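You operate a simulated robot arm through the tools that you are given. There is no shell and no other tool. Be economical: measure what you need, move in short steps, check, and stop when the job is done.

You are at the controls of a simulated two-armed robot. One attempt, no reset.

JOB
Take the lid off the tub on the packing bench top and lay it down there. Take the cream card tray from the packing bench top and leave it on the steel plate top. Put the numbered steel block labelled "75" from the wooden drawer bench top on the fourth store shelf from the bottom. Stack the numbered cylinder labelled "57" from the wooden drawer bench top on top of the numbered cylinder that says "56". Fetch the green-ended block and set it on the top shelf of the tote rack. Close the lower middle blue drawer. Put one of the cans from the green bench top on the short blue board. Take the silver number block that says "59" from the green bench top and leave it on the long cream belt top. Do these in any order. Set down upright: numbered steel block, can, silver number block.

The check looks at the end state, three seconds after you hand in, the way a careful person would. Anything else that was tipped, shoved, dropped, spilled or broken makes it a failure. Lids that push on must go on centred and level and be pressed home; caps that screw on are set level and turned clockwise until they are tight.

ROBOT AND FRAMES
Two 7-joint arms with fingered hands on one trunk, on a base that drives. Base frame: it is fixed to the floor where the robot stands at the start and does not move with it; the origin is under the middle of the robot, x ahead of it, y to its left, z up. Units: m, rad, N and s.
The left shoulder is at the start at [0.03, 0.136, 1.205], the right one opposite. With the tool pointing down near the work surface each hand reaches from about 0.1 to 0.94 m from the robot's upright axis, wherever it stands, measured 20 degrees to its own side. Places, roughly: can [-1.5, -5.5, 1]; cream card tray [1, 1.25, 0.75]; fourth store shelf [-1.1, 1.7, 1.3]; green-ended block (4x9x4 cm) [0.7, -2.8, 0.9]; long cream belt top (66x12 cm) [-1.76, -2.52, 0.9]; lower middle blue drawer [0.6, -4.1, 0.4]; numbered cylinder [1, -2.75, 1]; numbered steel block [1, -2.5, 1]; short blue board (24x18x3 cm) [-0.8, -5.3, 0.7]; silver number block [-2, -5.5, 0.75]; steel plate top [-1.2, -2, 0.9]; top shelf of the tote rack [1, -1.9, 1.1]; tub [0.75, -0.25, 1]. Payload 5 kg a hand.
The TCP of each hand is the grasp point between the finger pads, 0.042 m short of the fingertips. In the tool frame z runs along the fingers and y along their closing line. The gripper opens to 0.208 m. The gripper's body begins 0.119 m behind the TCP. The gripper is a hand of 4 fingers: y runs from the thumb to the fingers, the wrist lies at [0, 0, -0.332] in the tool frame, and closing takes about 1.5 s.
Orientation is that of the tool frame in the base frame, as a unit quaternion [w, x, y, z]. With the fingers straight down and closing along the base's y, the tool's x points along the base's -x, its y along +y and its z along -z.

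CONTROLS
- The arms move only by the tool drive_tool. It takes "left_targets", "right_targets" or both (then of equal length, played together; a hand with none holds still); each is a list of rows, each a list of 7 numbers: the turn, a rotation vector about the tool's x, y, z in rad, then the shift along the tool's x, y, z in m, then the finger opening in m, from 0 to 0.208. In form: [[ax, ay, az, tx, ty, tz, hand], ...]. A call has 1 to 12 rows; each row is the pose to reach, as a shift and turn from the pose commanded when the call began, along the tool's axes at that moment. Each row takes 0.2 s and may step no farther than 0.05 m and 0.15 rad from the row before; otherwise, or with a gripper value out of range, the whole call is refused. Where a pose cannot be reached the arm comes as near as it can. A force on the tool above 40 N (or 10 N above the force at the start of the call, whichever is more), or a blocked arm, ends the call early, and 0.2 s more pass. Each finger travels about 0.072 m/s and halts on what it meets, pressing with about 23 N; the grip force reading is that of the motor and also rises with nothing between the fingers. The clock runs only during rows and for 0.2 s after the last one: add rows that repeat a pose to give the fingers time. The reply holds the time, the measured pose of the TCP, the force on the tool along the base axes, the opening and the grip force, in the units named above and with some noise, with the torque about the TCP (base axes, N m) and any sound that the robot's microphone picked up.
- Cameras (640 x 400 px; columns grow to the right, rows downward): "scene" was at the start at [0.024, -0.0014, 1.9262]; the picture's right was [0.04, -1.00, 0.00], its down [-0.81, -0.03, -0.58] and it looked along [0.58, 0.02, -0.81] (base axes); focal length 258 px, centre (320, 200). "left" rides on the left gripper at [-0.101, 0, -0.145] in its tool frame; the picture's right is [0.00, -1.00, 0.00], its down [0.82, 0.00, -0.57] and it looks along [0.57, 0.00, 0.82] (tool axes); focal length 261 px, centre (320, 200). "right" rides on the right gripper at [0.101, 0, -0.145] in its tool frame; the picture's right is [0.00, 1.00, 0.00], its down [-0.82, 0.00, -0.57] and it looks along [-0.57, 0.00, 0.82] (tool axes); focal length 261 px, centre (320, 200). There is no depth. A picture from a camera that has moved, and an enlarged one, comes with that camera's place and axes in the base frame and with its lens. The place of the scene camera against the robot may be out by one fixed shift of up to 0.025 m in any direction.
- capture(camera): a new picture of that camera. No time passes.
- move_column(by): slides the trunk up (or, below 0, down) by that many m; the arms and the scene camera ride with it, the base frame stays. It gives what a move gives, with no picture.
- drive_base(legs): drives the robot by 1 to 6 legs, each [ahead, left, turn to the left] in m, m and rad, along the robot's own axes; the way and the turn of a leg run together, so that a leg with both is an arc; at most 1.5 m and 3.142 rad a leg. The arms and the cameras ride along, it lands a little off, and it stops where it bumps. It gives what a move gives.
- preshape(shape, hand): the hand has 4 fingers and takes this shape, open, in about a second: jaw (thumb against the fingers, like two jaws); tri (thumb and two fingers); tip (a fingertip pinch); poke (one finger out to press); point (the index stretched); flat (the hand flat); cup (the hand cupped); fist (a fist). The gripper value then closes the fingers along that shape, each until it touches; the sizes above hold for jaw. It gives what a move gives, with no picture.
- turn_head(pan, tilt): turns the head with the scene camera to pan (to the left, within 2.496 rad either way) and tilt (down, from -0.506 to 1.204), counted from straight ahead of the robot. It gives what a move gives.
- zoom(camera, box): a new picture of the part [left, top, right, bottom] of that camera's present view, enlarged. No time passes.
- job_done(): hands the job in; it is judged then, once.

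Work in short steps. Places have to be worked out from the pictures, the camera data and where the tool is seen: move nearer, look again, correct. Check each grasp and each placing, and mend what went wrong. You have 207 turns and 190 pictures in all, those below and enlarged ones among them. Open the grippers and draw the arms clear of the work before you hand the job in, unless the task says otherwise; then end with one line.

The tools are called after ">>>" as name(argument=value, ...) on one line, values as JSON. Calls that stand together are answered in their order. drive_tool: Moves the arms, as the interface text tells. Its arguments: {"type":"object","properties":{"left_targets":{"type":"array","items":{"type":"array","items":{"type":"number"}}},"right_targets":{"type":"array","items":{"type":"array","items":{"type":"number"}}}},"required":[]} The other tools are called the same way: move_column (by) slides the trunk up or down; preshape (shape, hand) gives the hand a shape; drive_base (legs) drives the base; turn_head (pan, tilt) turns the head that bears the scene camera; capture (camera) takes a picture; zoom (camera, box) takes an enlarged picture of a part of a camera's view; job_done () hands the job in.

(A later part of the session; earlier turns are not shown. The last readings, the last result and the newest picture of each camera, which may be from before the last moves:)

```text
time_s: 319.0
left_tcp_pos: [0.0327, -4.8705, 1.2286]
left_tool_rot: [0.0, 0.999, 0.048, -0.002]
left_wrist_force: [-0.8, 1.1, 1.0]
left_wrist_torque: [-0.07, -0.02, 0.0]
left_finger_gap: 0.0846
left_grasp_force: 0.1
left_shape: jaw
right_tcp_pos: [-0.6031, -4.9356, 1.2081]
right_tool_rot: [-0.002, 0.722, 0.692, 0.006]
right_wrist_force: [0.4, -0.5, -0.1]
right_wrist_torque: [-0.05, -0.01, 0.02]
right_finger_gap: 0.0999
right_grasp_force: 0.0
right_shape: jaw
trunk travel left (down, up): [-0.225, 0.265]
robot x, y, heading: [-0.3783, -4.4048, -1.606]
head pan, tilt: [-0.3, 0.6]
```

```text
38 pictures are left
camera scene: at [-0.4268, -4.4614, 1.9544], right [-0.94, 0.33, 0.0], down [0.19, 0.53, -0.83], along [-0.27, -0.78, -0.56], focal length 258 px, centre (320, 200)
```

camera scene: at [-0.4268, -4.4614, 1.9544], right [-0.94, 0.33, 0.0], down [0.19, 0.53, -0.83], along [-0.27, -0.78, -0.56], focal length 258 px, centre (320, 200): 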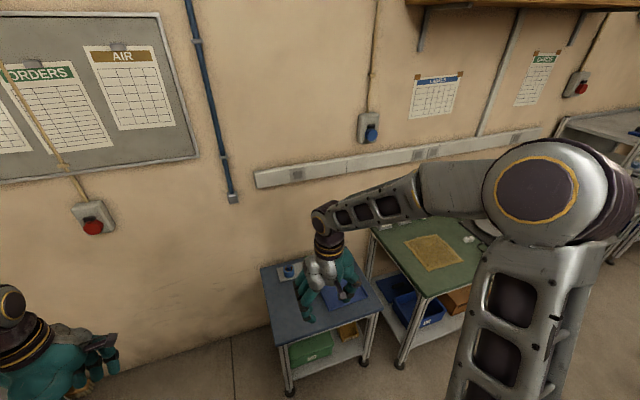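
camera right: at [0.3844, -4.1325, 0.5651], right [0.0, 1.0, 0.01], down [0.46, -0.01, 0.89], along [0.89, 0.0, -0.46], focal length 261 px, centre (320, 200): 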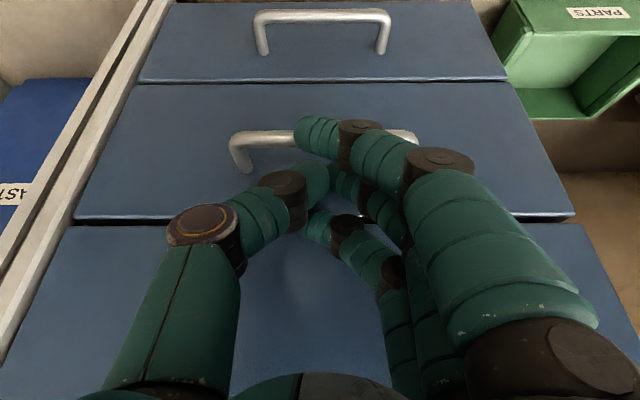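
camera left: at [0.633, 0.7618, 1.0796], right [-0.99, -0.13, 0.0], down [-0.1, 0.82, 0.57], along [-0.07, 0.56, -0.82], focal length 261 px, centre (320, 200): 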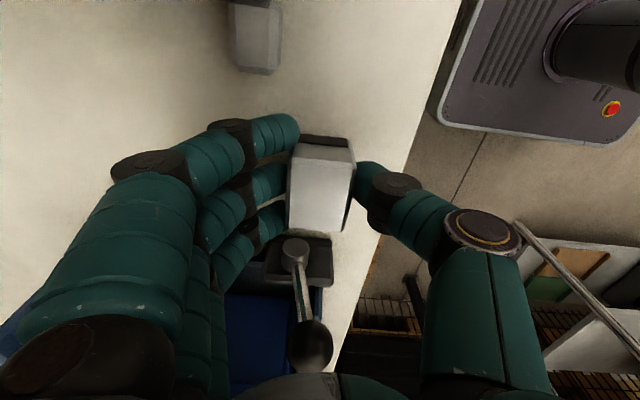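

The blue board lies on the cart at about (-0.86, -5.25). I move right to face the green bench.

>>> drive_base(legs=[[0, -0.85, 0.03]])

>>> turn_head(pan=-0.1, tilt=0.75)

>>> capture(camera="scene")

```text
time_s: 323.6
left_tcp_pos: [-0.8074, -4.8383, 1.2285]
left_tool_rot: [0.0, 0.998, 0.069, 0.0]
left_wrist_force: [-0.7, 0.4, 0.0]
left_wrist_torque: [-0.05, -0.05, 0.02]
left_finger_gap: 0.0849
left_grasp_force: 0.1
left_shape: jaw
right_tcp_pos: [-1.4386, -4.9312, 1.2081]
right_tool_rot: [-0.003, 0.707, 0.707, 0.007]
right_wrist_force: [-0.4, 1.0, 0.0]
right_wrist_torque: [-0.01, -0.03, 0.04]
right_finger_gap: 0.0998
right_grasp_force: 0.0
right_shape: jaw
trunk travel left (down, up): [-0.225, 0.265]
robot x, y, heading: [-1.2374, -4.3878, -1.571]
head pan, tilt: [-0.3, 0.6]
```

```text
time_s: 324.3
left_tcp_pos: [-0.8062, -4.8374, 1.2293]
left_tool_rot: [0.0, 0.998, 0.069, -0.001]
left_wrist_force: [0.7, 0.0, 1.2]
left_wrist_torque: [0.02, 0.03, 0.02]
left_finger_gap: 0.0847
left_grasp_force: 0.1
left_shape: jaw
right_tcp_pos: [-1.4377, -4.9302, 1.2069]
right_tool_rot: [-0.003, 0.707, 0.707, 0.006]
right_wrist_force: [0.2, -0.2, -0.1]
right_wrist_torque: [-0.02, 0.01, 0.01]
right_finger_gap: 0.0998
right_grasp_force: 0.0
right_shape: jaw
trunk travel left (down, up): [-0.225, 0.265]
robot x, y, heading: [-1.2348, -4.3904, -1.568]
head pan, tilt: [-0.099, 0.75]
```

```text
37 pictures are left
camera scene: at [-1.2647, -4.4463, 1.9415], right [-1.0, 0.1, 0.0], down [0.07, 0.68, -0.73], along [-0.07, -0.73, -0.68], focal length 258 px, centre (320, 200)
```

scene: 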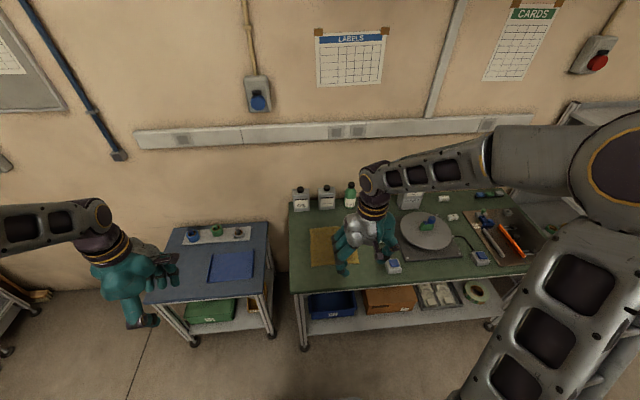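

I zoom on the green bench.

>>> zoom(camera="scene", box=[275, 170, 555, 300])

```text
2.29 times, centred on (415, 235) of scene
camera zoom: at [-1.2647, -4.4463, 1.9415], right [-1.0, 0.1, 0.0], down [0.07, 0.68, -0.73], along [-0.07, -0.73, -0.68], focal length 590 px, centre (103, 120)
```

zoom: 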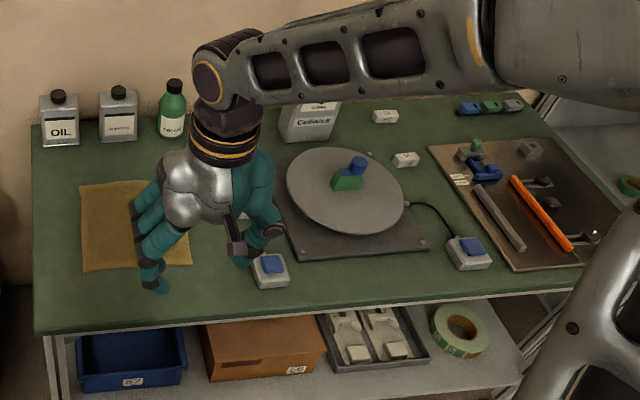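

I zoom to read the small silver blocks.

>>> zoom(camera="scene", box=[425, 205, 485, 247])

```text
9.52 times, centred on (455, 226) of scene
camera zoom: at [-1.2647, -4.4463, 1.9415], right [-1.0, 0.1, 0.0], down [0.07, 0.68, -0.73], along [-0.07, -0.73, -0.68], focal length 2458 px, centre (-966, -48)
```

zoom: 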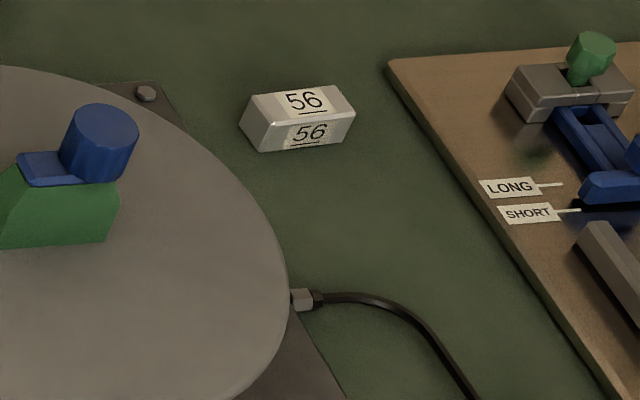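

>>> zoom(camera="scene", box=[415, 180, 475, 217])

>>> capture(camera="right")

```text
10.67 times, centred on (445, 198) of scene
camera zoom: at [-1.2647, -4.4463, 1.9415], right [-1.0, 0.1, 0.0], down [0.07, 0.68, -0.73], along [-0.07, -0.73, -0.68], focal length 2753 px, centre (-1013, 216)
```

zoom: 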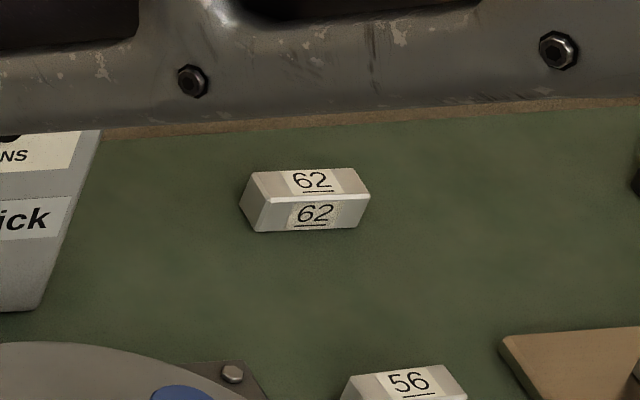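

```text
33 pictures are left
camera right: at [-1.438, -4.8315, 1.3539], right [1.0, 0.0, 0.0], down [-0.01, -0.83, 0.56], along [0.0, -0.56, -0.83], focal length 261 px, centre (320, 200)
```

right: 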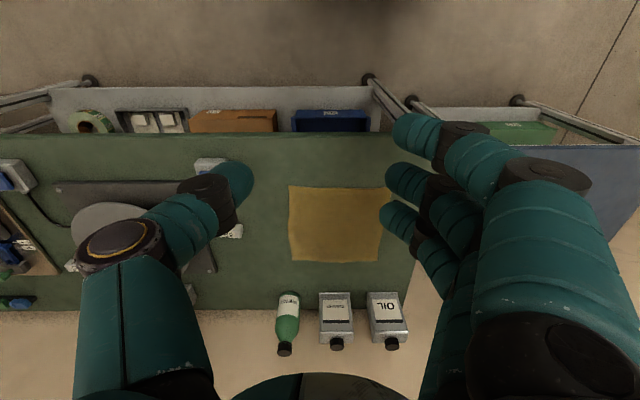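

The remaining silver block near the thumb must be 59; cans ("OIL" and another) stand at the back edge, x≈-1.25 / -1.395. I move in for the OIL can with the right hand.

>>> drive_base(legs=[[0.24, 0.13, 0]])

>>> drive_tool(right_targets=[[0, 0, 0, -0.04, 0.01, 0, 0.12], [0, 0, 0, -0.08, 0.02, 0, 0.14], [0, 0, 0, -0.12, 0.03, 0, 0.14], [0, 0, 0, -0.16, 0.04, 0, 0.14], [0, 0, 0, -0.2, 0.05, 0, 0.14], [0, 0, 0, -0.24, 0.054, 0, 0.14]])

>>> capture(camera="right")

```text
time_s: 326.2
left_tcp_pos: [-0.6775, -5.0813, 1.2293]
left_tool_rot: [-0.001, 0.998, 0.069, -0.002]
left_wrist_force: [0.8, -0.8, -0.1]
left_wrist_torque: [0.11, 0.08, -0.04]
left_finger_gap: 0.0849
left_grasp_force: 0.0
left_shape: jaw
right_tcp_pos: [-1.3099, -5.1735, 1.2074]
right_tool_rot: [-0.003, 0.706, 0.708, 0.006]
right_wrist_force: [-0.2, 0.3, -0.3]
right_wrist_torque: [0.13, 0.05, -0.02]
right_finger_gap: 0.1
right_grasp_force: 0.0
right_shape: jaw
trunk travel left (down, up): [-0.225, 0.265]
robot x, y, heading: [-1.1117, -4.635, -1.566]
head pan, tilt: [-0.099, 0.75]
```

```text
time_s: 327.6
left_tcp_pos: [-0.6793, -5.082, 1.2283]
left_tool_rot: [-0.001, 0.998, 0.069, -0.002]
left_wrist_force: [0.3, -0.4, -1.1]
left_wrist_torque: [0.13, -0.03, -0.02]
left_finger_gap: 0.0851
left_grasp_force: 0.0
left_shape: jaw
right_tcp_pos: [-1.2585, -5.4163, 1.2026]
right_tool_rot: [-0.003, 0.707, 0.707, 0.007]
right_wrist_force: [-0.3, -0.9, 0.1]
right_wrist_torque: [0.15, 0.02, 0.01]
right_finger_gap: 0.1398
right_grasp_force: 0.0
right_shape: jaw
trunk travel left (down, up): [-0.225, 0.265]
robot x, y, heading: [-1.1094, -4.6322, -1.565]
head pan, tilt: [-0.099, 0.75]
```

```text
32 pictures are left
camera right: at [-1.2582, -5.3177, 1.3494], right [1.0, 0.0, 0.0], down [0.0, -0.83, 0.56], along [0.0, -0.56, -0.83], focal length 261 px, centre (320, 200)
```

right: 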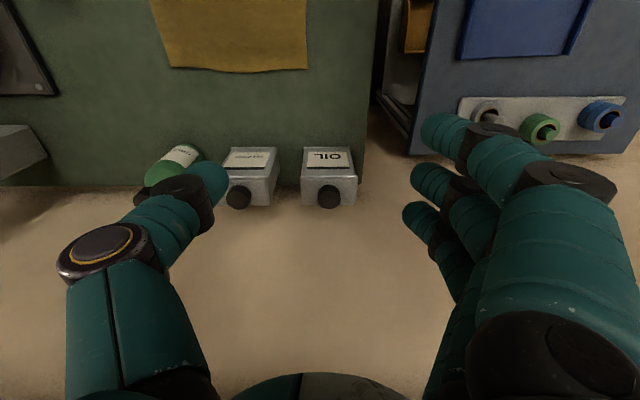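

OIL can centre ≈(-1.241, -5.562), bench z≈0.835, cap top ≈0.98. I step the base in 4 cm, align and start down.

>>> drive_base(legs=[[0.04, 0, 0]])

>>> drive_tool(right_targets=[[0, 0, 0, -0.035, 0.006, 0, 0.13], [0, 0, 0, -0.07, 0.012, 0, 0.12], [0, 0, 0, -0.105, 0.0175, 0.02, 0.12], [0, 0, 0, -0.105, 0.0175, 0.06, 0.12], [0, 0, 0, -0.105, 0.0175, 0.1, 0.12], [0, 0, 0, -0.105, 0.0175, 0.12, 0.12]])

>>> capture(camera="right")

```text
time_s: 328.5
left_tcp_pos: [-0.6786, -5.1222, 1.2269]
left_tool_rot: [-0.001, 0.998, 0.068, -0.003]
left_wrist_force: [0.2, -0.9, 0.1]
left_wrist_torque: [0.2, 0.01, -0.04]
left_finger_gap: 0.0848
left_grasp_force: 0.1
left_shape: jaw
right_tcp_pos: [-1.2577, -5.4555, 1.2034]
right_tool_rot: [-0.004, 0.707, 0.708, 0.008]
right_wrist_force: [-1.1, -0.9, 0.1]
right_wrist_torque: [0.15, 0.05, 0.01]
right_finger_gap: 0.1394
right_grasp_force: 0.0
right_shape: jaw
trunk travel left (down, up): [-0.225, 0.265]
robot x, y, heading: [-1.1109, -4.6712, -1.567]
head pan, tilt: [-0.099, 0.75]
```

```text
time_s: 329.9
left_tcp_pos: [-0.6776, -5.1199, 1.2279]
left_tool_rot: [-0.001, 0.998, 0.069, -0.001]
left_wrist_force: [0.1, 0.6, -0.5]
left_wrist_torque: [-0.03, 0.03, 0.04]
left_finger_gap: 0.0847
left_grasp_force: 0.1
left_shape: jaw
right_tcp_pos: [-1.2394, -5.5576, 1.0844]
right_tool_rot: [-0.002, 0.707, 0.708, 0.006]
right_wrist_force: [0.2, -0.2, 1.3]
right_wrist_torque: [0.03, -0.03, -0.01]
right_finger_gap: 0.1211
right_grasp_force: 0.1
right_shape: jaw
trunk travel left (down, up): [-0.225, 0.265]
robot x, y, heading: [-1.112, -4.6711, -1.566]
head pan, tilt: [-0.099, 0.75]
```

```text
31 pictures are left
camera right: at [-1.2395, -5.4597, 1.2312], right [1.0, 0.0, 0.0], down [-0.01, -0.83, 0.56], along [0.0, -0.56, -0.83], focal length 261 px, centre (320, 200)
```

right: 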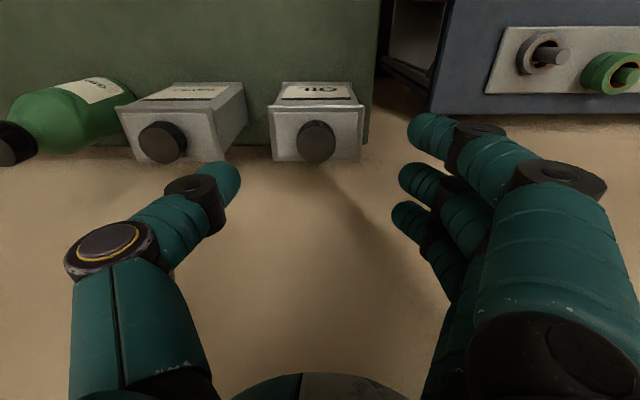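

Centred over the can; the neighbour gap is ~4.8 cm. I descend and grip.

>>> drive_tool(right_targets=[[0, 0, 0, 0, -0.004, 0.04, 0.118], [0, 0, 0, 0, -0.004, 0.08, 0.118], [0, 0, 0, 0, -0.004, 0.12, 0.118], [0, 0, 0, 0, -0.004, 0.15, 0.118], [0, 0, 0, 0, -0.004, 0.172, 0.118], [0, 0, 0, 0, -0.004, 0.172, 0.105], [0, 0, 0, 0, -0.004, 0.172, 0.09], [0, 0, 0, 0, -0.004, 0.172, 0.075], [0, 0, 0, 0, -0.004, 0.172, 0.06], [0, 0, 0, 0, -0.004, 0.172, 0.06]])

>>> capture(camera="right")

```text
time_s: 332.1
left_tcp_pos: [-0.6788, -5.1194, 1.229]
left_tool_rot: [-0.002, 0.998, 0.07, -0.001]
left_wrist_force: [0.3, 0.0, 0.2]
left_wrist_torque: [0.01, 0.01, -0.01]
left_finger_gap: 0.085
left_grasp_force: 0.2
left_shape: jaw
right_tcp_pos: [-1.2427, -5.5543, 0.9094]
right_tool_rot: [-0.003, 0.706, 0.708, 0.006]
right_wrist_force: [-1.4, 1.7, 0.2]
right_wrist_torque: [0.0, -0.03, -0.01]
right_finger_gap: 0.0863
right_grasp_force: 23.5
right_shape: jaw
trunk travel left (down, up): [-0.225, 0.265]
robot x, y, heading: [-1.1039, -4.6733, -1.569]
head pan, tilt: [-0.099, 0.75]
```

```text
30 pictures are left
camera right: at [-1.2433, -5.4561, 1.0559], right [1.0, 0.0, 0.0], down [-0.01, -0.83, 0.56], along [0.0, -0.56, -0.83], focal length 261 px, centre (320, 200)
```

right: 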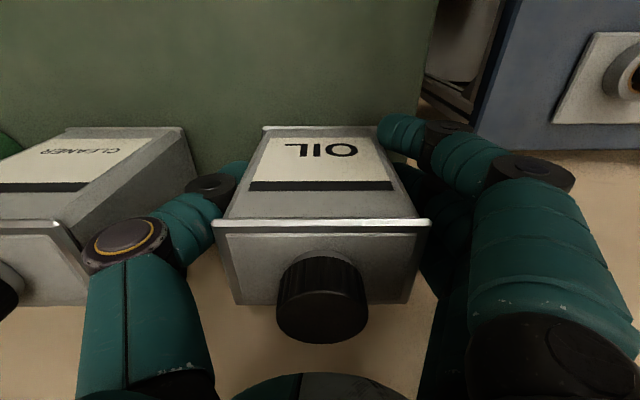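

Gripped at 8.6 cm. I lift and draw it back from the row.

>>> drive_tool(right_targets=[[0, 0, 0, 0, 0, -0.03, 0.03], [0, 0, 0, 0, 0, -0.07, 0.03], [0, 0, 0, 0, 0, -0.115, 0.03], [0, 0, 0, 0, 0, -0.16, 0.03], [0, 0, 0, 0, 0, -0.2, 0.03], [0, 0, 0, 0.045, 0, -0.2, 0.03], [0, 0, 0, 0.09, 0, -0.2, 0.03], [0, 0, 0, 0.135, 0, -0.2, 0.03], [0, 0, 0, 0.18, 0, -0.2, 0.03], [0, 0, 0, 0.225, 0, -0.2, 0.03], [0, 0, 0, 0.27, 0, -0.2, 0.03]])

>>> drive_base(legs=[[0, 0.33, 0]])

>>> capture(camera="right")

```text
time_s: 334.5
left_tcp_pos: [-0.6783, -5.1188, 1.2304]
left_tool_rot: [0.001, 0.998, 0.069, -0.001]
left_wrist_force: [0.7, 0.6, 0.0]
left_wrist_torque: [-0.15, 0.0, -0.03]
left_finger_gap: 0.0849
left_grasp_force: 0.1
left_shape: jaw
right_tcp_pos: [-1.2431, -5.2866, 1.115]
right_tool_rot: [-0.003, 0.706, 0.708, 0.006]
right_wrist_force: [-0.1, 1.1, -3.0]
right_wrist_torque: [-0.17, -0.05, 0.01]
right_finger_gap: 0.0861
right_grasp_force: 23.0
right_shape: jaw
trunk travel left (down, up): [-0.225, 0.265]
robot x, y, heading: [-1.1096, -4.6721, -1.566]
head pan, tilt: [-0.099, 0.75]
```

```text
time_s: 336.7
left_tcp_pos: [-0.3508, -5.1182, 1.2279]
left_tool_rot: [-0.001, 0.998, 0.07, -0.002]
left_wrist_force: [0.5, 1.0, -0.4]
left_wrist_torque: [-0.02, 0.12, 0.02]
left_finger_gap: 0.0848
left_grasp_force: 0.1
left_shape: jaw
right_tcp_pos: [-0.9137, -5.2871, 1.1139]
right_tool_rot: [-0.004, 0.706, 0.708, 0.006]
right_wrist_force: [0.3, 0.4, -3.2]
right_wrist_torque: [-0.01, 0.11, -0.02]
right_finger_gap: 0.0861
right_grasp_force: 23.1
right_shape: jaw
trunk travel left (down, up): [-0.225, 0.265]
robot x, y, heading: [-0.7871, -4.6754, -1.569]
head pan, tilt: [-0.099, 0.75]
```

```text
29 pictures are left
camera right: at [-0.9138, -5.1878, 1.2607], right [1.0, 0.0, 0.0], down [0.0, -0.83, 0.56], along [0.0, -0.56, -0.83], focal length 261 px, centre (320, 200)
```

right: 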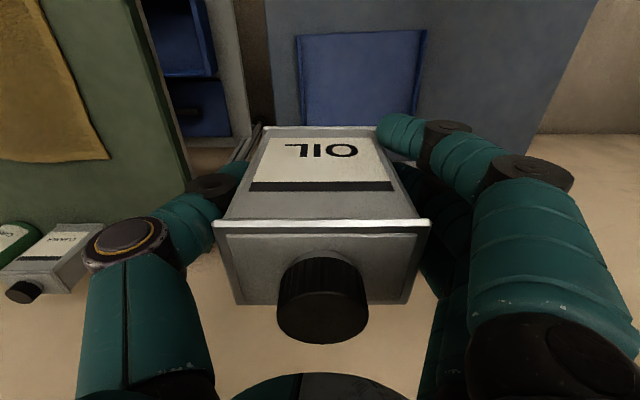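

Board spans x≈-0.956…-0.72, y≈-5.385…-5.205, z≈0.70. I centre over it and lower.

>>> drive_tool(right_targets=[[0, 0, 0, -0.004, 0.025, 0.03, 0.03], [0, 0, 0, -0.008, 0.05, 0.065, 0.03], [0, 0, 0, -0.008, 0.076, 0.1, 0.03], [0, 0, 0, -0.008, 0.076, 0.145, 0.03], [0, 0, 0, -0.008, 0.076, 0.19, 0.03], [0, 0, 0, -0.008, 0.076, 0.235, 0.03], [0, 0, 0, -0.008, 0.076, 0.265, 0.03]])

>>> capture(camera="right")

```text
time_s: 338.3
left_tcp_pos: [-0.3501, -5.1187, 1.2277]
left_tool_rot: [0.0, 0.998, 0.068, -0.002]
left_wrist_force: [-0.1, -0.6, 0.8]
left_wrist_torque: [0.05, 0.04, 0.01]
left_finger_gap: 0.0847
left_grasp_force: 0.0
left_shape: jaw
right_tcp_pos: [-0.838, -5.2929, 0.849]
right_tool_rot: [-0.002, 0.707, 0.707, 0.006]
right_wrist_force: [-0.7, -1.3, -3.3]
right_wrist_torque: [0.12, 0.01, -0.01]
right_finger_gap: 0.0861
right_grasp_force: 23.2
right_shape: jaw
trunk travel left (down, up): [-0.225, 0.265]
robot x, y, heading: [-0.7837, -4.6707, -1.57]
head pan, tilt: [-0.099, 0.75]
```

```text
28 pictures are left
camera right: at [-0.8397, -5.1934, 0.9952], right [1.0, 0.0, 0.0], down [-0.01, -0.83, 0.56], along [0.0, -0.56, -0.83], focal length 261 px, centre (320, 200)
```

right: 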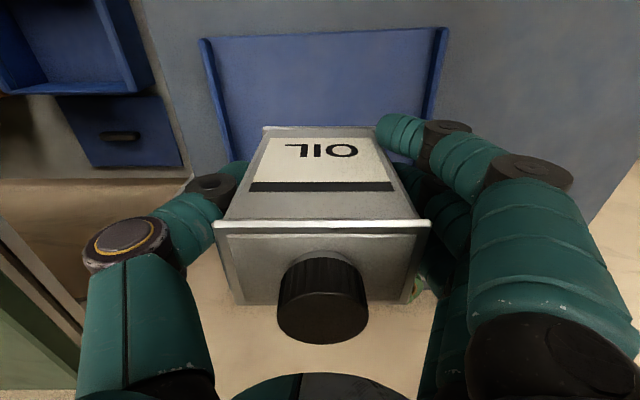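

Centred on the board. I lower the last 7 cm to contact.

>>> drive_tool(right_targets=[[0, 0, 0, 0, 0, 0.03, 0.03], [0, 0, 0, 0, 0, 0.05, 0.03], [0, 0, 0, 0, 0, 0.06, 0.03], [0, 0, 0, 0, 0, 0.066, 0.03], [0, 0, 0, 0, 0, 0.071, 0.03], [0, 0, 0, 0, 0, 0.075, 0.03], [0, 0, 0, 0, 0, 0.079, 0.03], [0, 0, 0, 0, 0, 0.083, 0.03]])

```text
time_s: 340.1
left_tcp_pos: [-0.3522, -5.1184, 1.2287]
left_tool_rot: [0.0, 0.998, 0.069, -0.002]
left_wrist_force: [0.0, -0.7, 0.5]
left_wrist_torque: [0.03, -0.01, 0.0]
left_finger_gap: 0.0849
left_grasp_force: 0.0
left_shape: jaw
right_tcp_pos: [-0.8374, -5.2891, 0.7668]
right_tool_rot: [-0.004, 0.706, 0.708, 0.007]
right_wrist_force: [0.1, -0.6, -3.3]
right_wrist_torque: [0.03, 0.0, 0.01]
right_finger_gap: 0.0859
right_grasp_force: 22.9
right_shape: jaw
trunk travel left (down, up): [-0.225, 0.265]
robot x, y, heading: [-0.7795, -4.6664, -1.563]
head pan, tilt: [-0.099, 0.75]
```

No contact yet; I continue down in small steps.

>>> drive_tool(right_targets=[[0, 0, 0, 0, 0, 0.004, 0.03], [0, 0, 0, 0, 0, 0.008, 0.03], [0, 0, 0, 0, 0, 0.012, 0.03], [0, 0, 0, 0, 0, 0.016, 0.03], [0, 0, 0, 0, 0, 0.02, 0.03], [0, 0, 0, 0, 0, 0.024, 0.03], [0, 0, 0, 0, 0, 0.028, 0.03], [0, 0, 0, 0, 0, 0.032, 0.03]])

>>> capture(camera="right")

```text
time_s: 341.9
left_tcp_pos: [-0.3508, -5.1157, 1.2301]
left_tool_rot: [0.0, 0.998, 0.07, -0.002]
left_wrist_force: [0.2, 0.2, 0.6]
left_wrist_torque: [0.0, -0.02, 0.01]
left_finger_gap: 0.0847
left_grasp_force: 0.1
left_shape: jaw
right_tcp_pos: [-0.8378, -5.2888, 0.7362]
right_tool_rot: [-0.001, 0.707, 0.708, 0.006]
right_wrist_force: [-4.4, -0.4, 35.9]
right_wrist_torque: [-0.17, -0.06, 0.36]
right_finger_gap: 0.0854
right_grasp_force: 22.8
right_shape: jaw
trunk travel left (down, up): [-0.225, 0.265]
robot x, y, heading: [-0.783, -4.6722, -1.569]
head pan, tilt: [-0.099, 0.75]
```

```text
27 pictures are left
camera right: at [-0.8375, -5.1898, 0.8819], right [1.0, 0.0, 0.01], down [0.0, -0.83, 0.56], along [0.0, -0.56, -0.83], focal length 261 px, centre (320, 200)
```

right: 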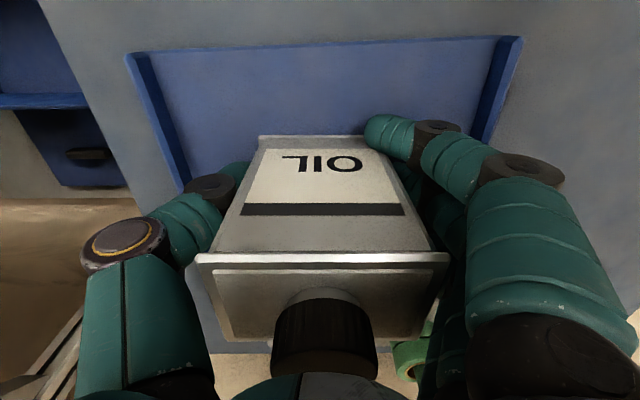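

The can is firmly on the board (slid slightly in grip). I ease off, open, and rise straight up.

>>> drive_tool(right_targets=[[0, 0, 0, 0, 0, -0.003, 0.06], [0, 0, 0, 0, 0, -0.003, 0.09], [0, 0, 0, 0, 0, -0.003, 0.105], [0, 0, 0, 0, 0, -0.003, 0.118], [0, 0, 0, 0, 0, -0.04, 0.118], [0, 0, 0, 0, 0, -0.085, 0.118], [0, 0, 0, 0, 0, -0.13, 0.118], [0, 0, 0, 0, 0, -0.175, 0.118], [0, 0, 0, 0, 0, -0.22, 0.118], [0, 0, 0, 0, 0, -0.265, 0.118], [0, 0, 0, 0, 0, -0.31, 0.118], [0, 0, 0, 0, 0, -0.355, 0.118]])

>>> capture(camera="right")

```text
time_s: 344.5
left_tcp_pos: [-0.3494, -5.116, 1.2285]
left_tool_rot: [-0.001, 0.998, 0.069, -0.002]
left_wrist_force: [0.9, 0.2, 0.1]
left_wrist_torque: [-0.06, -0.01, 0.0]
left_finger_gap: 0.0849
left_grasp_force: 0.1
left_shape: jaw
right_tcp_pos: [-0.8378, -5.2923, 1.0904]
right_tool_rot: [-0.002, 0.706, 0.708, 0.007]
right_wrist_force: [0.2, 0.8, -0.4]
right_wrist_torque: [-0.11, 0.04, -0.01]
right_finger_gap: 0.1172
right_grasp_force: 0.0
right_shape: jaw
trunk travel left (down, up): [-0.225, 0.265]
robot x, y, heading: [-0.7811, -4.6714, -1.562]
head pan, tilt: [-0.099, 0.75]
```

```text
26 pictures are left
camera right: at [-0.8379, -5.1939, 1.237], right [1.0, 0.0, 0.0], down [0.0, -0.83, 0.56], along [0.0, -0.56, -0.83], focal length 261 px, centre (320, 200)
```

right: 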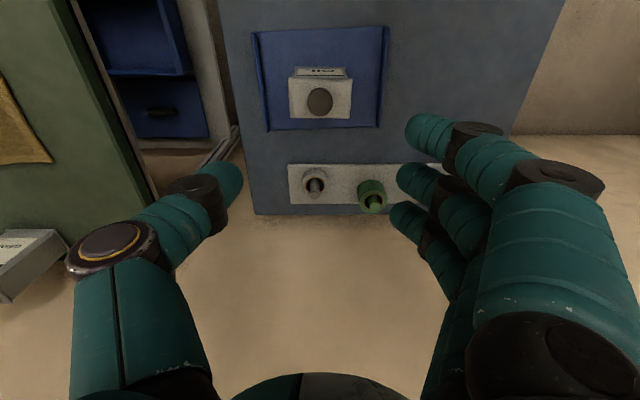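

Can stands upright on the board. Now for block 59: raise a bit and drive right along the green bench.

>>> drive_tool(right_targets=[[0, 0, 0, 0.03, 0, -0.03, 0.1], [0, 0, 0, 0.06, 0, -0.06, 0.1], [0, 0, 0, 0.1, 0, -0.08, 0.1]])

>>> drive_base(legs=[[0, -0.78, 0]])

>>> capture(camera="right")

```text
time_s: 345.3
left_tcp_pos: [-0.3511, -5.1165, 1.2287]
left_tool_rot: [0.001, 0.998, 0.07, -0.001]
left_wrist_force: [0.7, 1.2, 0.7]
left_wrist_torque: [-0.19, -0.01, 0.01]
left_finger_gap: 0.0846
left_grasp_force: 0.0
left_shape: jaw
right_tcp_pos: [-0.8356, -5.1923, 1.1724]
right_tool_rot: [-0.002, 0.706, 0.708, 0.006]
right_wrist_force: [0.0, 1.2, 0.2]
right_wrist_torque: [-0.2, 0.01, 0.0]
right_finger_gap: 0.1012
right_grasp_force: 0.0
right_shape: jaw
trunk travel left (down, up): [-0.225, 0.265]
robot x, y, heading: [-0.7811, -4.6707, -1.563]
head pan, tilt: [-0.099, 0.75]
```

```text
time_s: 349.5
left_tcp_pos: [-1.1337, -5.121, 1.2293]
left_tool_rot: [-0.001, 0.998, 0.069, -0.002]
left_wrist_force: [-0.6, 0.0, 0.3]
left_wrist_torque: [-0.01, -0.04, -0.04]
left_finger_gap: 0.0851
left_grasp_force: 0.0
left_shape: jaw
right_tcp_pos: [-1.6193, -5.1994, 1.1708]
right_tool_rot: [-0.003, 0.706, 0.708, 0.007]
right_wrist_force: [-0.2, -0.5, 0.2]
right_wrist_torque: [-0.01, -0.04, 0.02]
right_finger_gap: 0.1009
right_grasp_force: 0.1
right_shape: jaw
trunk travel left (down, up): [-0.225, 0.265]
robot x, y, heading: [-1.5629, -4.6739, -1.569]
head pan, tilt: [-0.099, 0.75]
```

```text
25 pictures are left
camera right: at [-1.6192, -5.0999, 1.3173], right [1.0, 0.0, 0.01], down [-0.01, -0.83, 0.56], along [0.0, -0.56, -0.83], focal length 261 px, centre (320, 200)
```

right: 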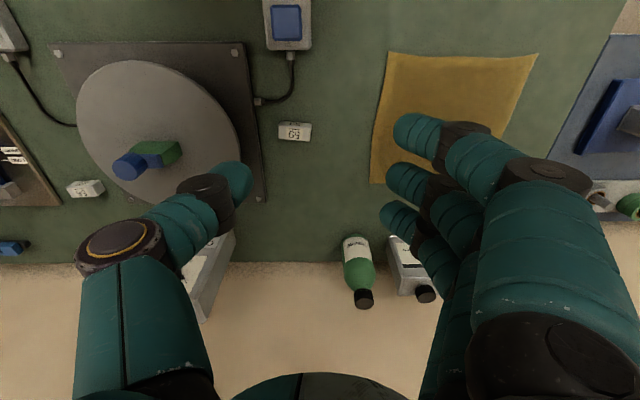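

Block 59 is at about (-1.664, -5.261), 6×3 cm, beside the turntable base. I rotate the hand to close across its short side and come down over it.

>>> drive_tool(right_targets=[[0, 0, 0.14, -0.006, -0.004, 0, 0.09], [0, 0, 0.28, -0.012, -0.008, 0, 0.08], [0, 0, 0.42, -0.018, -0.012, 0, 0.08], [0, 0, 0.56, -0.024, -0.016, 0, 0.08], [0, 0, 0.7, -0.03, -0.021, 0, 0.08], [0, 0, 0.84, -0.036, -0.026, 0.01, 0.08], [0, 0, 0.98, -0.042, -0.031, 0.03, 0.08], [0, 0, 1.12, -0.05, -0.036, 0.06, 0.08], [0, 0, 1.26, -0.056, -0.04, 0.09, 0.08], [0, 0, 1.4, -0.062, -0.045, 0.12, 0.08], [0, 0, 1.53, -0.062, -0.045, 0.15, 0.08], [0, 0, 1.65, -0.062, -0.045, 0.17, 0.08]])

>>> capture(camera="right")

```text
time_s: 352.1
left_tcp_pos: [-1.1329, -5.1225, 1.2281]
left_tool_rot: [-0.001, 0.998, 0.069, -0.002]
left_wrist_force: [0.0, 0.5, -0.5]
left_wrist_torque: [0.03, -0.01, -0.01]
left_finger_gap: 0.0849
left_grasp_force: 0.0
left_shape: jaw
right_tcp_pos: [-1.6601, -5.2582, 1.0]
right_tool_rot: [-0.008, 0.999, -0.04, 0.002]
right_wrist_force: [0.2, -0.3, 0.1]
right_wrist_torque: [0.01, -0.02, 0.01]
right_finger_gap: 0.0811
right_grasp_force: 0.0
right_shape: jaw
trunk travel left (down, up): [-0.225, 0.265]
robot x, y, heading: [-1.5636, -4.6761, -1.568]
head pan, tilt: [-0.099, 0.75]
```

```text
24 pictures are left
camera right: at [-1.5619, -5.2693, 1.1455], right [-0.08, -1.0, -0.01], down [-0.82, 0.06, 0.57], along [-0.57, 0.06, -0.82], focal length 261 px, centre (320, 200)
```

right: 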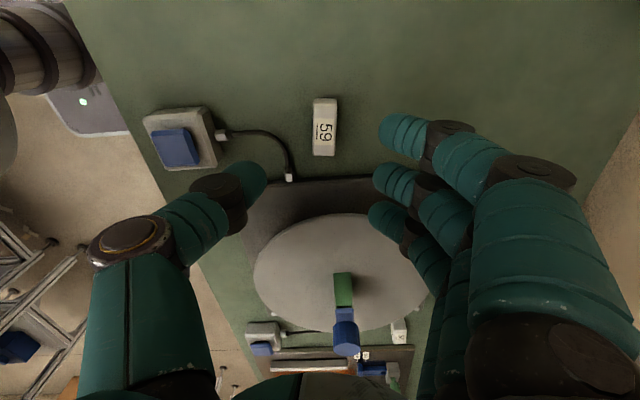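

"59" confirmed and aligned. I descend and grip.

>>> drive_tool(right_targets=[[0, 0, 0, 0, 0.004, 0.04, 0.075], [0, 0, 0, 0, 0.004, 0.08, 0.07], [0, 0, 0, 0, 0.004, 0.1, 0.07], [0, 0, 0, 0, 0.004, 0.11, 0.07], [0, 0, 0, 0, 0.004, 0.115, 0.07], [0, 0, 0, 0, 0.004, 0.115, 0.055], [0, 0, 0, 0, 0.004, 0.115, 0.04], [0, 0, 0, 0, 0.004, 0.115, 0.025], [0, 0, 0, 0, 0.004, 0.115, 0.01], [0, 0, 0, 0, 0.004, 0.115, 0.0], [0, 0, 0, 0, 0.004, 0.115, 0.0]])

>>> capture(camera="right")

```text
time_s: 354.5
left_tcp_pos: [-1.1327, -5.1209, 1.2287]
left_tool_rot: [-0.001, 0.998, 0.07, -0.002]
left_wrist_force: [1.1, -0.3, 1.0]
left_wrist_torque: [-0.01, 0.01, 0.02]
left_finger_gap: 0.0849
left_grasp_force: 0.2
left_shape: jaw
right_tcp_pos: [-1.6633, -5.2606, 0.8849]
right_tool_rot: [-0.007, 0.999, -0.038, 0.001]
right_wrist_force: [-0.4, -0.1, 0.3]
right_wrist_torque: [-0.01, 0.0, 0.0]
right_finger_gap: 0.0187
right_grasp_force: 23.1
right_shape: jaw
trunk travel left (down, up): [-0.225, 0.265]
robot x, y, heading: [-1.566, -4.6711, -1.565]
head pan, tilt: [-0.099, 0.75]
```

```text
23 pictures are left
camera right: at [-1.5625, -5.2712, 1.0311], right [-0.08, -1.0, -0.01], down [-0.82, 0.06, 0.57], along [-0.57, 0.06, -0.82], focal length 261 px, centre (320, 200)
```

right: 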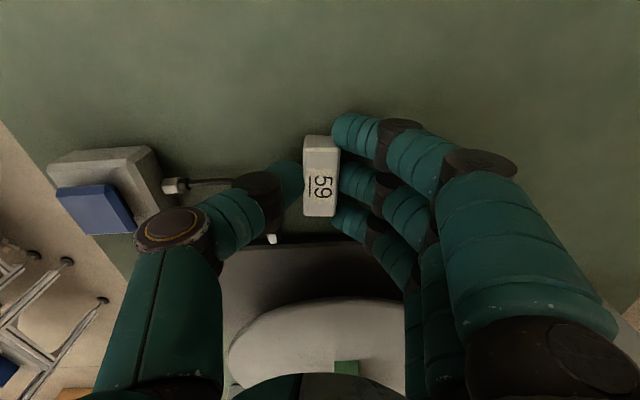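

Gripped. I lift and draw back.

>>> drive_tool(right_targets=[[0, 0, 0, 0, 0, -0.03, 0], [0, 0, 0, 0, 0, -0.07, 0], [0, 0, 0, 0, 0, -0.115, 0], [0, 0, 0, 0, 0, -0.16, 0], [0, 0, 0, 0, -0.02, -0.2, 0], [0, 0, 0, 0, -0.06, -0.22, 0], [0, 0, 0, 0, -0.1, -0.24, 0], [0, 0, 0, 0, -0.14, -0.25, 0]])

>>> capture(camera="right")

```text
time_s: 356.3
left_tcp_pos: [-1.1323, -5.1194, 1.2286]
left_tool_rot: [0.0, 0.998, 0.068, -0.002]
left_wrist_force: [0.7, 1.5, 0.7]
left_wrist_torque: [-0.12, 0.0, -0.03]
left_finger_gap: 0.0851
left_grasp_force: 0.1
left_shape: jaw
right_tcp_pos: [-1.6537, -5.1206, 1.1382]
right_tool_rot: [-0.006, 0.999, -0.039, 0.002]
right_wrist_force: [-0.5, 0.2, -1.1]
right_wrist_torque: [-0.17, -0.01, 0.02]
right_finger_gap: 0.0189
right_grasp_force: 23.5
right_shape: jaw
trunk travel left (down, up): [-0.225, 0.265]
robot x, y, heading: [-1.5659, -4.6713, -1.564]
head pan, tilt: [-0.099, 0.75]
```

```text
22 pictures are left
camera right: at [-1.5546, -5.1318, 1.2837], right [-0.08, -1.0, -0.01], down [-0.82, 0.06, 0.57], along [-0.57, 0.06, -0.82], focal length 261 px, centre (320, 200)
```

right: 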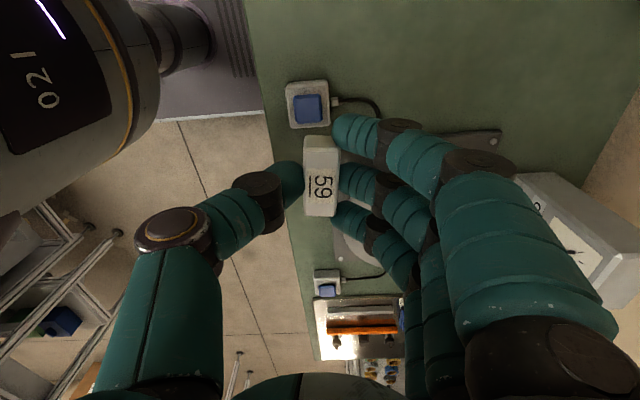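

Holding 59 level. I drive round to the north side of the belt machine.

>>> drive_base(legs=[[0, 1.15, 0], [0, 0, 3.13], [1.5, 0, 0], [1.5, 0, 0], [0.3, 0, 0]])

```text
time_s: 385.2
left_tcp_pos: [-0.7698, -0.9391, 1.2281]
left_tool_rot: [0.001, -0.062, 0.998, -0.001]
left_wrist_force: [-0.5, 0.1, -0.9]
left_wrist_torque: [-0.1, 0.0, -0.02]
left_finger_gap: 0.0849
left_grasp_force: 0.1
left_shape: jaw
right_tcp_pos: [-0.2492, -0.9446, 1.1366]
right_tool_rot: [-0.002, 0.045, 0.999, -0.008]
right_wrist_force: [-0.5, 0.7, -1.3]
right_wrist_torque: [-0.09, 0.0, 0.0]
right_finger_gap: 0.0184
right_grasp_force: 22.9
right_shape: jaw
trunk travel left (down, up): [-0.225, 0.265]
robot x, y, heading: [-0.3423, -1.3943, 1.562]
head pan, tilt: [-0.099, 0.75]
```

>>> drive_base(legs=[[0, 0, -3.13], [0, -1.3, 0]])

>>> turn_head(pan=0.0, tilt=0.75)

>>> capture(camera="scene")

```text
time_s: 399.1
left_tcp_pos: [-1.2505, -1.8373, 1.2284]
left_tool_rot: [-0.001, 0.998, 0.055, -0.001]
left_wrist_force: [-0.1, 0.0, 0.1]
left_wrist_torque: [0.03, -0.03, 0.02]
left_finger_gap: 0.0846
left_grasp_force: 0.0
left_shape: jaw
right_tcp_pos: [-1.7719, -1.8257, 1.1382]
right_tool_rot: [-0.007, 0.999, -0.053, 0.002]
right_wrist_force: [-1.0, 0.2, -0.8]
right_wrist_torque: [0.03, -0.05, -0.03]
right_finger_gap: 0.0181
right_grasp_force: 22.6
right_shape: jaw
trunk travel left (down, up): [-0.225, 0.265]
robot x, y, heading: [-1.6699, -1.3756, -1.593]
head pan, tilt: [-0.099, 0.75]
```

```text
time_s: 399.8
left_tcp_pos: [-1.2494, -1.8377, 1.2291]
left_tool_rot: [0.0, 0.998, 0.055, 0.0]
left_wrist_force: [0.0, -0.2, -0.1]
left_wrist_torque: [-0.04, -0.01, 0.02]
left_finger_gap: 0.0847
left_grasp_force: 0.0
left_shape: jaw
right_tcp_pos: [-1.7715, -1.8272, 1.137]
right_tool_rot: [-0.006, 0.999, -0.052, 0.002]
right_wrist_force: [0.1, -0.4, -0.2]
right_wrist_torque: [0.02, -0.03, 0.0]
right_finger_gap: 0.0184
right_grasp_force: 22.9
right_shape: jaw
trunk travel left (down, up): [-0.225, 0.265]
robot x, y, heading: [-1.6641, -1.3767, -1.591]
head pan, tilt: [0.0, 0.75]
```

```text
21 pictures are left
camera scene: at [-1.6889, -1.4357, 1.9415], right [-1.0, 0.02, 0.0], down [0.02, 0.68, -0.73], along [-0.02, -0.73, -0.68], focal length 258 px, centre (320, 200)
```

scene: 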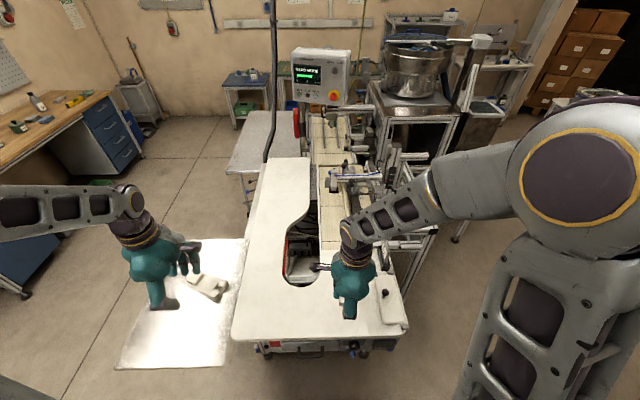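

The tray still lies on the plate. I zoom on the belt.

>>> zoom(camera="scene", box=[270, 95, 430, 285])

```text
2.11 times, centred on (350, 190) of scene
camera zoom: at [-1.6889, -1.4357, 1.9415], right [-1.0, 0.02, 0.0], down [0.02, 0.68, -0.73], along [-0.02, -0.73, -0.68], focal length 543 px, centre (257, 221)
```

zoom: 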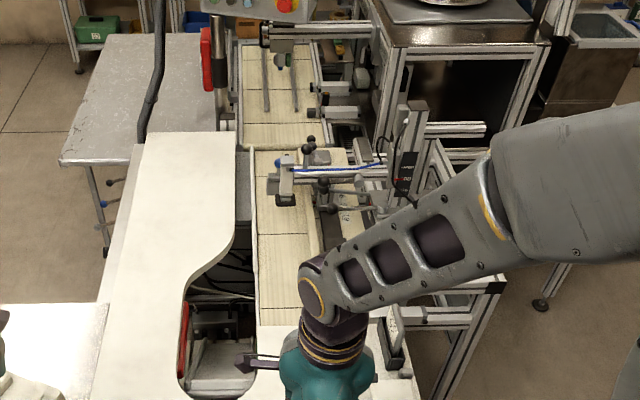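

The near (long) belt runs y≈-2.19…-2.85 around x≈-1.775; its near part is free. I sidestep left/ahead a little and extend over it.

>>> drive_base(legs=[[0.05, 0.19, 0.02]])

>>> drive_tool(right_targets=[[0, 0, 0, -0.017, 0.044, 0, 0], [0, 0, 0, -0.034, 0.088, 0, 0], [0, 0, 0, -0.051, 0.132, 0, 0], [0, 0, 0, -0.068, 0.176, 0, 0], [0, 0, 0, -0.085, 0.22, 0, 0], [0, 0, 0, -0.103, 0.264, 0, 0], [0, 0, 0, -0.12, 0.308, 0, 0], [0, 0, 0, -0.137, 0.352, 0, 0], [0, 0, 0, -0.154, 0.396, 0, 0]])

>>> capture(camera="right")

```text
time_s: 401.4
left_tcp_pos: [-1.0513, -1.8834, 1.228]
left_tool_rot: [-0.001, 0.998, 0.066, -0.001]
left_wrist_force: [0.5, 0.3, -0.8]
left_wrist_torque: [0.01, 0.1, 0.01]
left_finger_gap: 0.0852
left_grasp_force: 0.1
left_shape: jaw
right_tcp_pos: [-1.5721, -1.8819, 1.1383]
right_tool_rot: [-0.007, 0.999, -0.042, 0.002]
right_wrist_force: [1.0, -0.3, -1.8]
right_wrist_torque: [0.08, 0.13, 0.01]
right_finger_gap: 0.0179
right_grasp_force: 23.0
right_shape: jaw
trunk travel left (down, up): [-0.225, 0.265]
robot x, y, heading: [-1.4803, -1.4345, -1.575]
head pan, tilt: [0.0, 0.75]
```

```text
time_s: 403.4
left_tcp_pos: [-1.0526, -1.883, 1.2267]
left_tool_rot: [-0.002, 0.998, 0.065, 0.0]
left_wrist_force: [-0.9, -1.6, -1.0]
left_wrist_torque: [0.2, -0.05, -0.02]
left_finger_gap: 0.0849
left_grasp_force: 0.0
left_shape: jaw
right_tcp_pos: [-1.7627, -2.2661, 1.1294]
right_tool_rot: [-0.008, 0.999, -0.041, 0.003]
right_wrist_force: [0.6, -1.0, -2.1]
right_wrist_torque: [0.12, -0.09, -0.02]
right_finger_gap: 0.0181
right_grasp_force: 23.4
right_shape: jaw
trunk travel left (down, up): [-0.225, 0.265]
robot x, y, heading: [-1.4798, -1.4346, -1.569]
head pan, tilt: [0.0, 0.75]
```

```text
19 pictures are left
camera right: at [-1.662, -2.2776, 1.2748], right [-0.09, -1.0, -0.02], down [-0.82, 0.06, 0.57], along [-0.56, 0.06, -0.82], focal length 261 px, centre (320, 200)
```

right: 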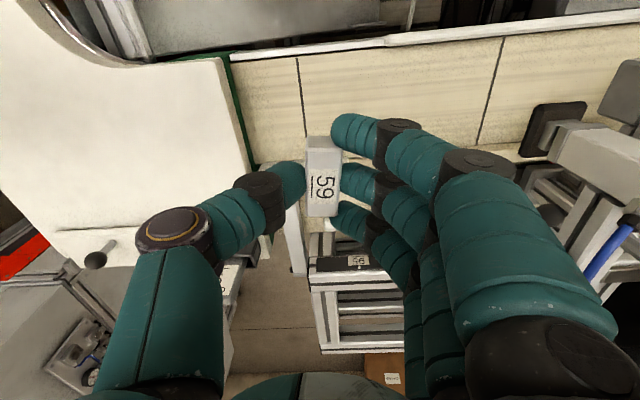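

Belt: x≈-1.812…-1.694, near end y≈-2.16. The block is over it; I centre 1 cm and lower.

>>> drive_tool(right_targets=[[0, 0, 0, 0.005, 0.005, 0.04, 0], [0, 0, 0, 0.01, 0.01, 0.08, 0], [0, 0, 0, 0.01, 0.01, 0.11, 0], [0, 0, 0, 0.01, 0.01, 0.125, 0], [0, 0, 0, 0.01, 0.01, 0.133, 0]])

>>> capture(camera="right")

```text
time_s: 404.6
left_tcp_pos: [-1.0524, -1.8822, 1.2285]
left_tool_rot: [-0.001, 0.998, 0.065, -0.001]
left_wrist_force: [-1.0, 0.6, 0.9]
left_wrist_torque: [-0.01, -0.01, 0.03]
left_finger_gap: 0.0851
left_grasp_force: 0.2
left_shape: jaw
right_tcp_pos: [-1.7517, -2.272, 0.9979]
right_tool_rot: [-0.007, 0.999, -0.041, 0.002]
right_wrist_force: [0.0, 0.7, -0.7]
right_wrist_torque: [0.01, -0.02, -0.03]
right_finger_gap: 0.0183
right_grasp_force: 22.7
right_shape: jaw
trunk travel left (down, up): [-0.225, 0.265]
robot x, y, heading: [-1.4812, -1.4311, -1.568]
head pan, tilt: [0.0, 0.75]
```

```text
18 pictures are left
camera right: at [-1.6516, -2.2819, 1.1437], right [-0.09, -1.0, -0.01], down [-0.82, 0.07, 0.57], along [-0.57, 0.06, -0.82], focal length 261 px, centre (320, 200)
```

right: 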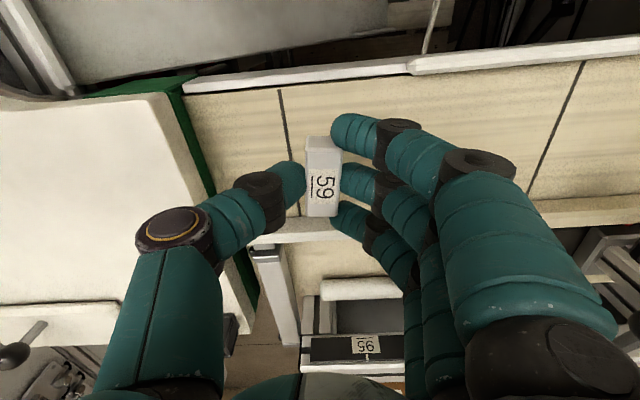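

Good, inside both rails. I lower to contact.

>>> drive_tool(right_targets=[[0, 0, 0, 0, 0, 0.006, 0], [0, 0, 0, 0, 0, 0.011, 0], [0, 0, 0, 0, 0, 0.015, 0], [0, 0, 0, 0, 0, 0.019, 0], [0, 0, 0, 0, 0, 0.023, 0], [0, 0, 0, 0, 0, 0.027, 0], [0, 0, 0, 0, 0, 0.031, 0], [0, 0, 0, 0, 0, 0.035, 0], [0, 0, 0, 0, 0, 0.039, 0], [0, 0, 0, 0, 0, 0.043, 0]])

```text
time_s: 406.8
left_tcp_pos: [-1.0532, -1.8825, 1.2289]
left_tool_rot: [0.0, 0.998, 0.066, -0.002]
left_wrist_force: [-0.1, 0.3, 0.1]
left_wrist_torque: [0.01, 0.01, -0.02]
left_finger_gap: 0.0851
left_grasp_force: 0.1
left_shape: jaw
right_tcp_pos: [-1.7515, -2.2708, 0.9552]
right_tool_rot: [-0.007, 0.999, -0.042, 0.002]
right_wrist_force: [0.0, 0.3, -1.6]
right_wrist_torque: [0.0, -0.01, -0.01]
right_finger_gap: 0.0182
right_grasp_force: 23.4
right_shape: jaw
trunk travel left (down, up): [-0.225, 0.265]
robot x, y, heading: [-1.4769, -1.432, -1.573]
head pan, tilt: [0.0, 0.75]
```

Not yet; belt is lower. I continue.

>>> drive_tool(right_targets=[[0, 0, 0, 0, 0, 0.004, 0], [0, 0, 0, 0, 0, 0.008, 0], [0, 0, 0, 0, 0, 0.012, 0], [0, 0, 0, 0, 0, 0.016, 0], [0, 0, 0, 0, 0, 0.02, 0], [0, 0, 0, 0, 0, 0.024, 0], [0, 0, 0, 0, 0, 0.028, 0], [0, 0, 0, 0, 0, 0.032, 0]])

>>> capture(camera="right")

```text
time_s: 408.0
left_tcp_pos: [-1.0529, -1.8807, 1.2283]
left_tool_rot: [0.0, 0.998, 0.064, -0.002]
left_wrist_force: [-0.5, -1.1, -0.5]
left_wrist_torque: [0.1, -0.07, 0.02]
left_finger_gap: 0.085
left_grasp_force: 0.1
left_shape: jaw
right_tcp_pos: [-1.7501, -2.2732, 0.9429]
right_tool_rot: [-0.003, 0.999, -0.042, 0.002]
right_wrist_force: [-0.2, 11.5, 23.9]
right_wrist_torque: [0.41, 0.02, 0.08]
right_finger_gap: 0.0205
right_grasp_force: 23.9
right_shape: jaw
trunk travel left (down, up): [-0.225, 0.265]
robot x, y, heading: [-1.4776, -1.4347, -1.576]
head pan, tilt: [0.0, 0.75]
stopped in row 5 (right hand): the force on the tool passed its limit at 44 N (the readings are from after the stop); the commanded pose is now the measured one
```

```text
17 pictures are left
camera right: at [-1.6505, -2.2825, 1.0888], right [-0.09, -1.0, -0.01], down [-0.82, 0.07, 0.57], along [-0.57, 0.06, -0.82], focal length 261 px, centre (320, 200)
```

right: 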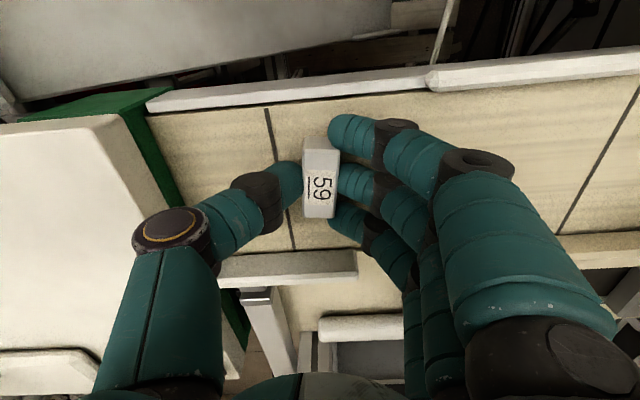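

Contact with the belt. I release and rise straight up.

>>> drive_tool(right_targets=[[0, 0, 0, 0, 0, -0.001, 0.022], [0, 0, 0, 0, 0, -0.002, 0.035], [0, 0, 0, 0, 0, -0.002, 0.05], [0, 0, 0, 0, 0, -0.002, 0.06], [0, 0, 0, 0, 0, -0.03, 0.06], [0, 0, 0, 0, 0, -0.07, 0.06], [0, 0, 0, 0, 0, -0.11, 0.06], [0, 0, 0, 0, 0, -0.15, 0.06], [0, 0, 0, 0, 0, -0.19, 0.06], [0, 0, 0, 0, -0.03, -0.22, 0.06]])

>>> capture(camera="right")

```text
time_s: 410.2
left_tcp_pos: [-1.0522, -1.8791, 1.2291]
left_tool_rot: [0.001, 0.998, 0.065, -0.002]
left_wrist_force: [0.9, 1.5, 0.1]
left_wrist_torque: [-0.23, 0.06, 0.0]
left_finger_gap: 0.0849
left_grasp_force: 0.0
left_shape: jaw
right_tcp_pos: [-1.7489, -2.2447, 1.1643]
right_tool_rot: [-0.004, 0.999, -0.043, 0.002]
right_wrist_force: [0.6, 1.6, 0.3]
right_wrist_torque: [-0.23, 0.07, -0.01]
right_finger_gap: 0.0602
right_grasp_force: 0.0
right_shape: jaw
trunk travel left (down, up): [-0.225, 0.265]
robot x, y, heading: [-1.4834, -1.4334, -1.576]
head pan, tilt: [0.0, 0.75]
```

```text
16 pictures are left
camera right: at [-1.6489, -2.2541, 1.3098], right [-0.09, -1.0, -0.01], down [-0.82, 0.07, 0.57], along [-0.57, 0.06, -0.82], focal length 261 px, centre (320, 200)
```

right: 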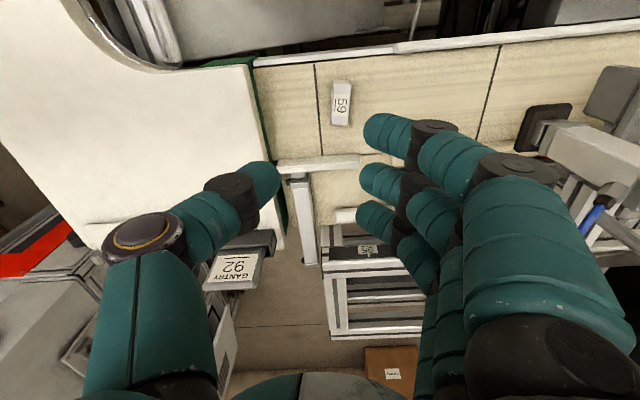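

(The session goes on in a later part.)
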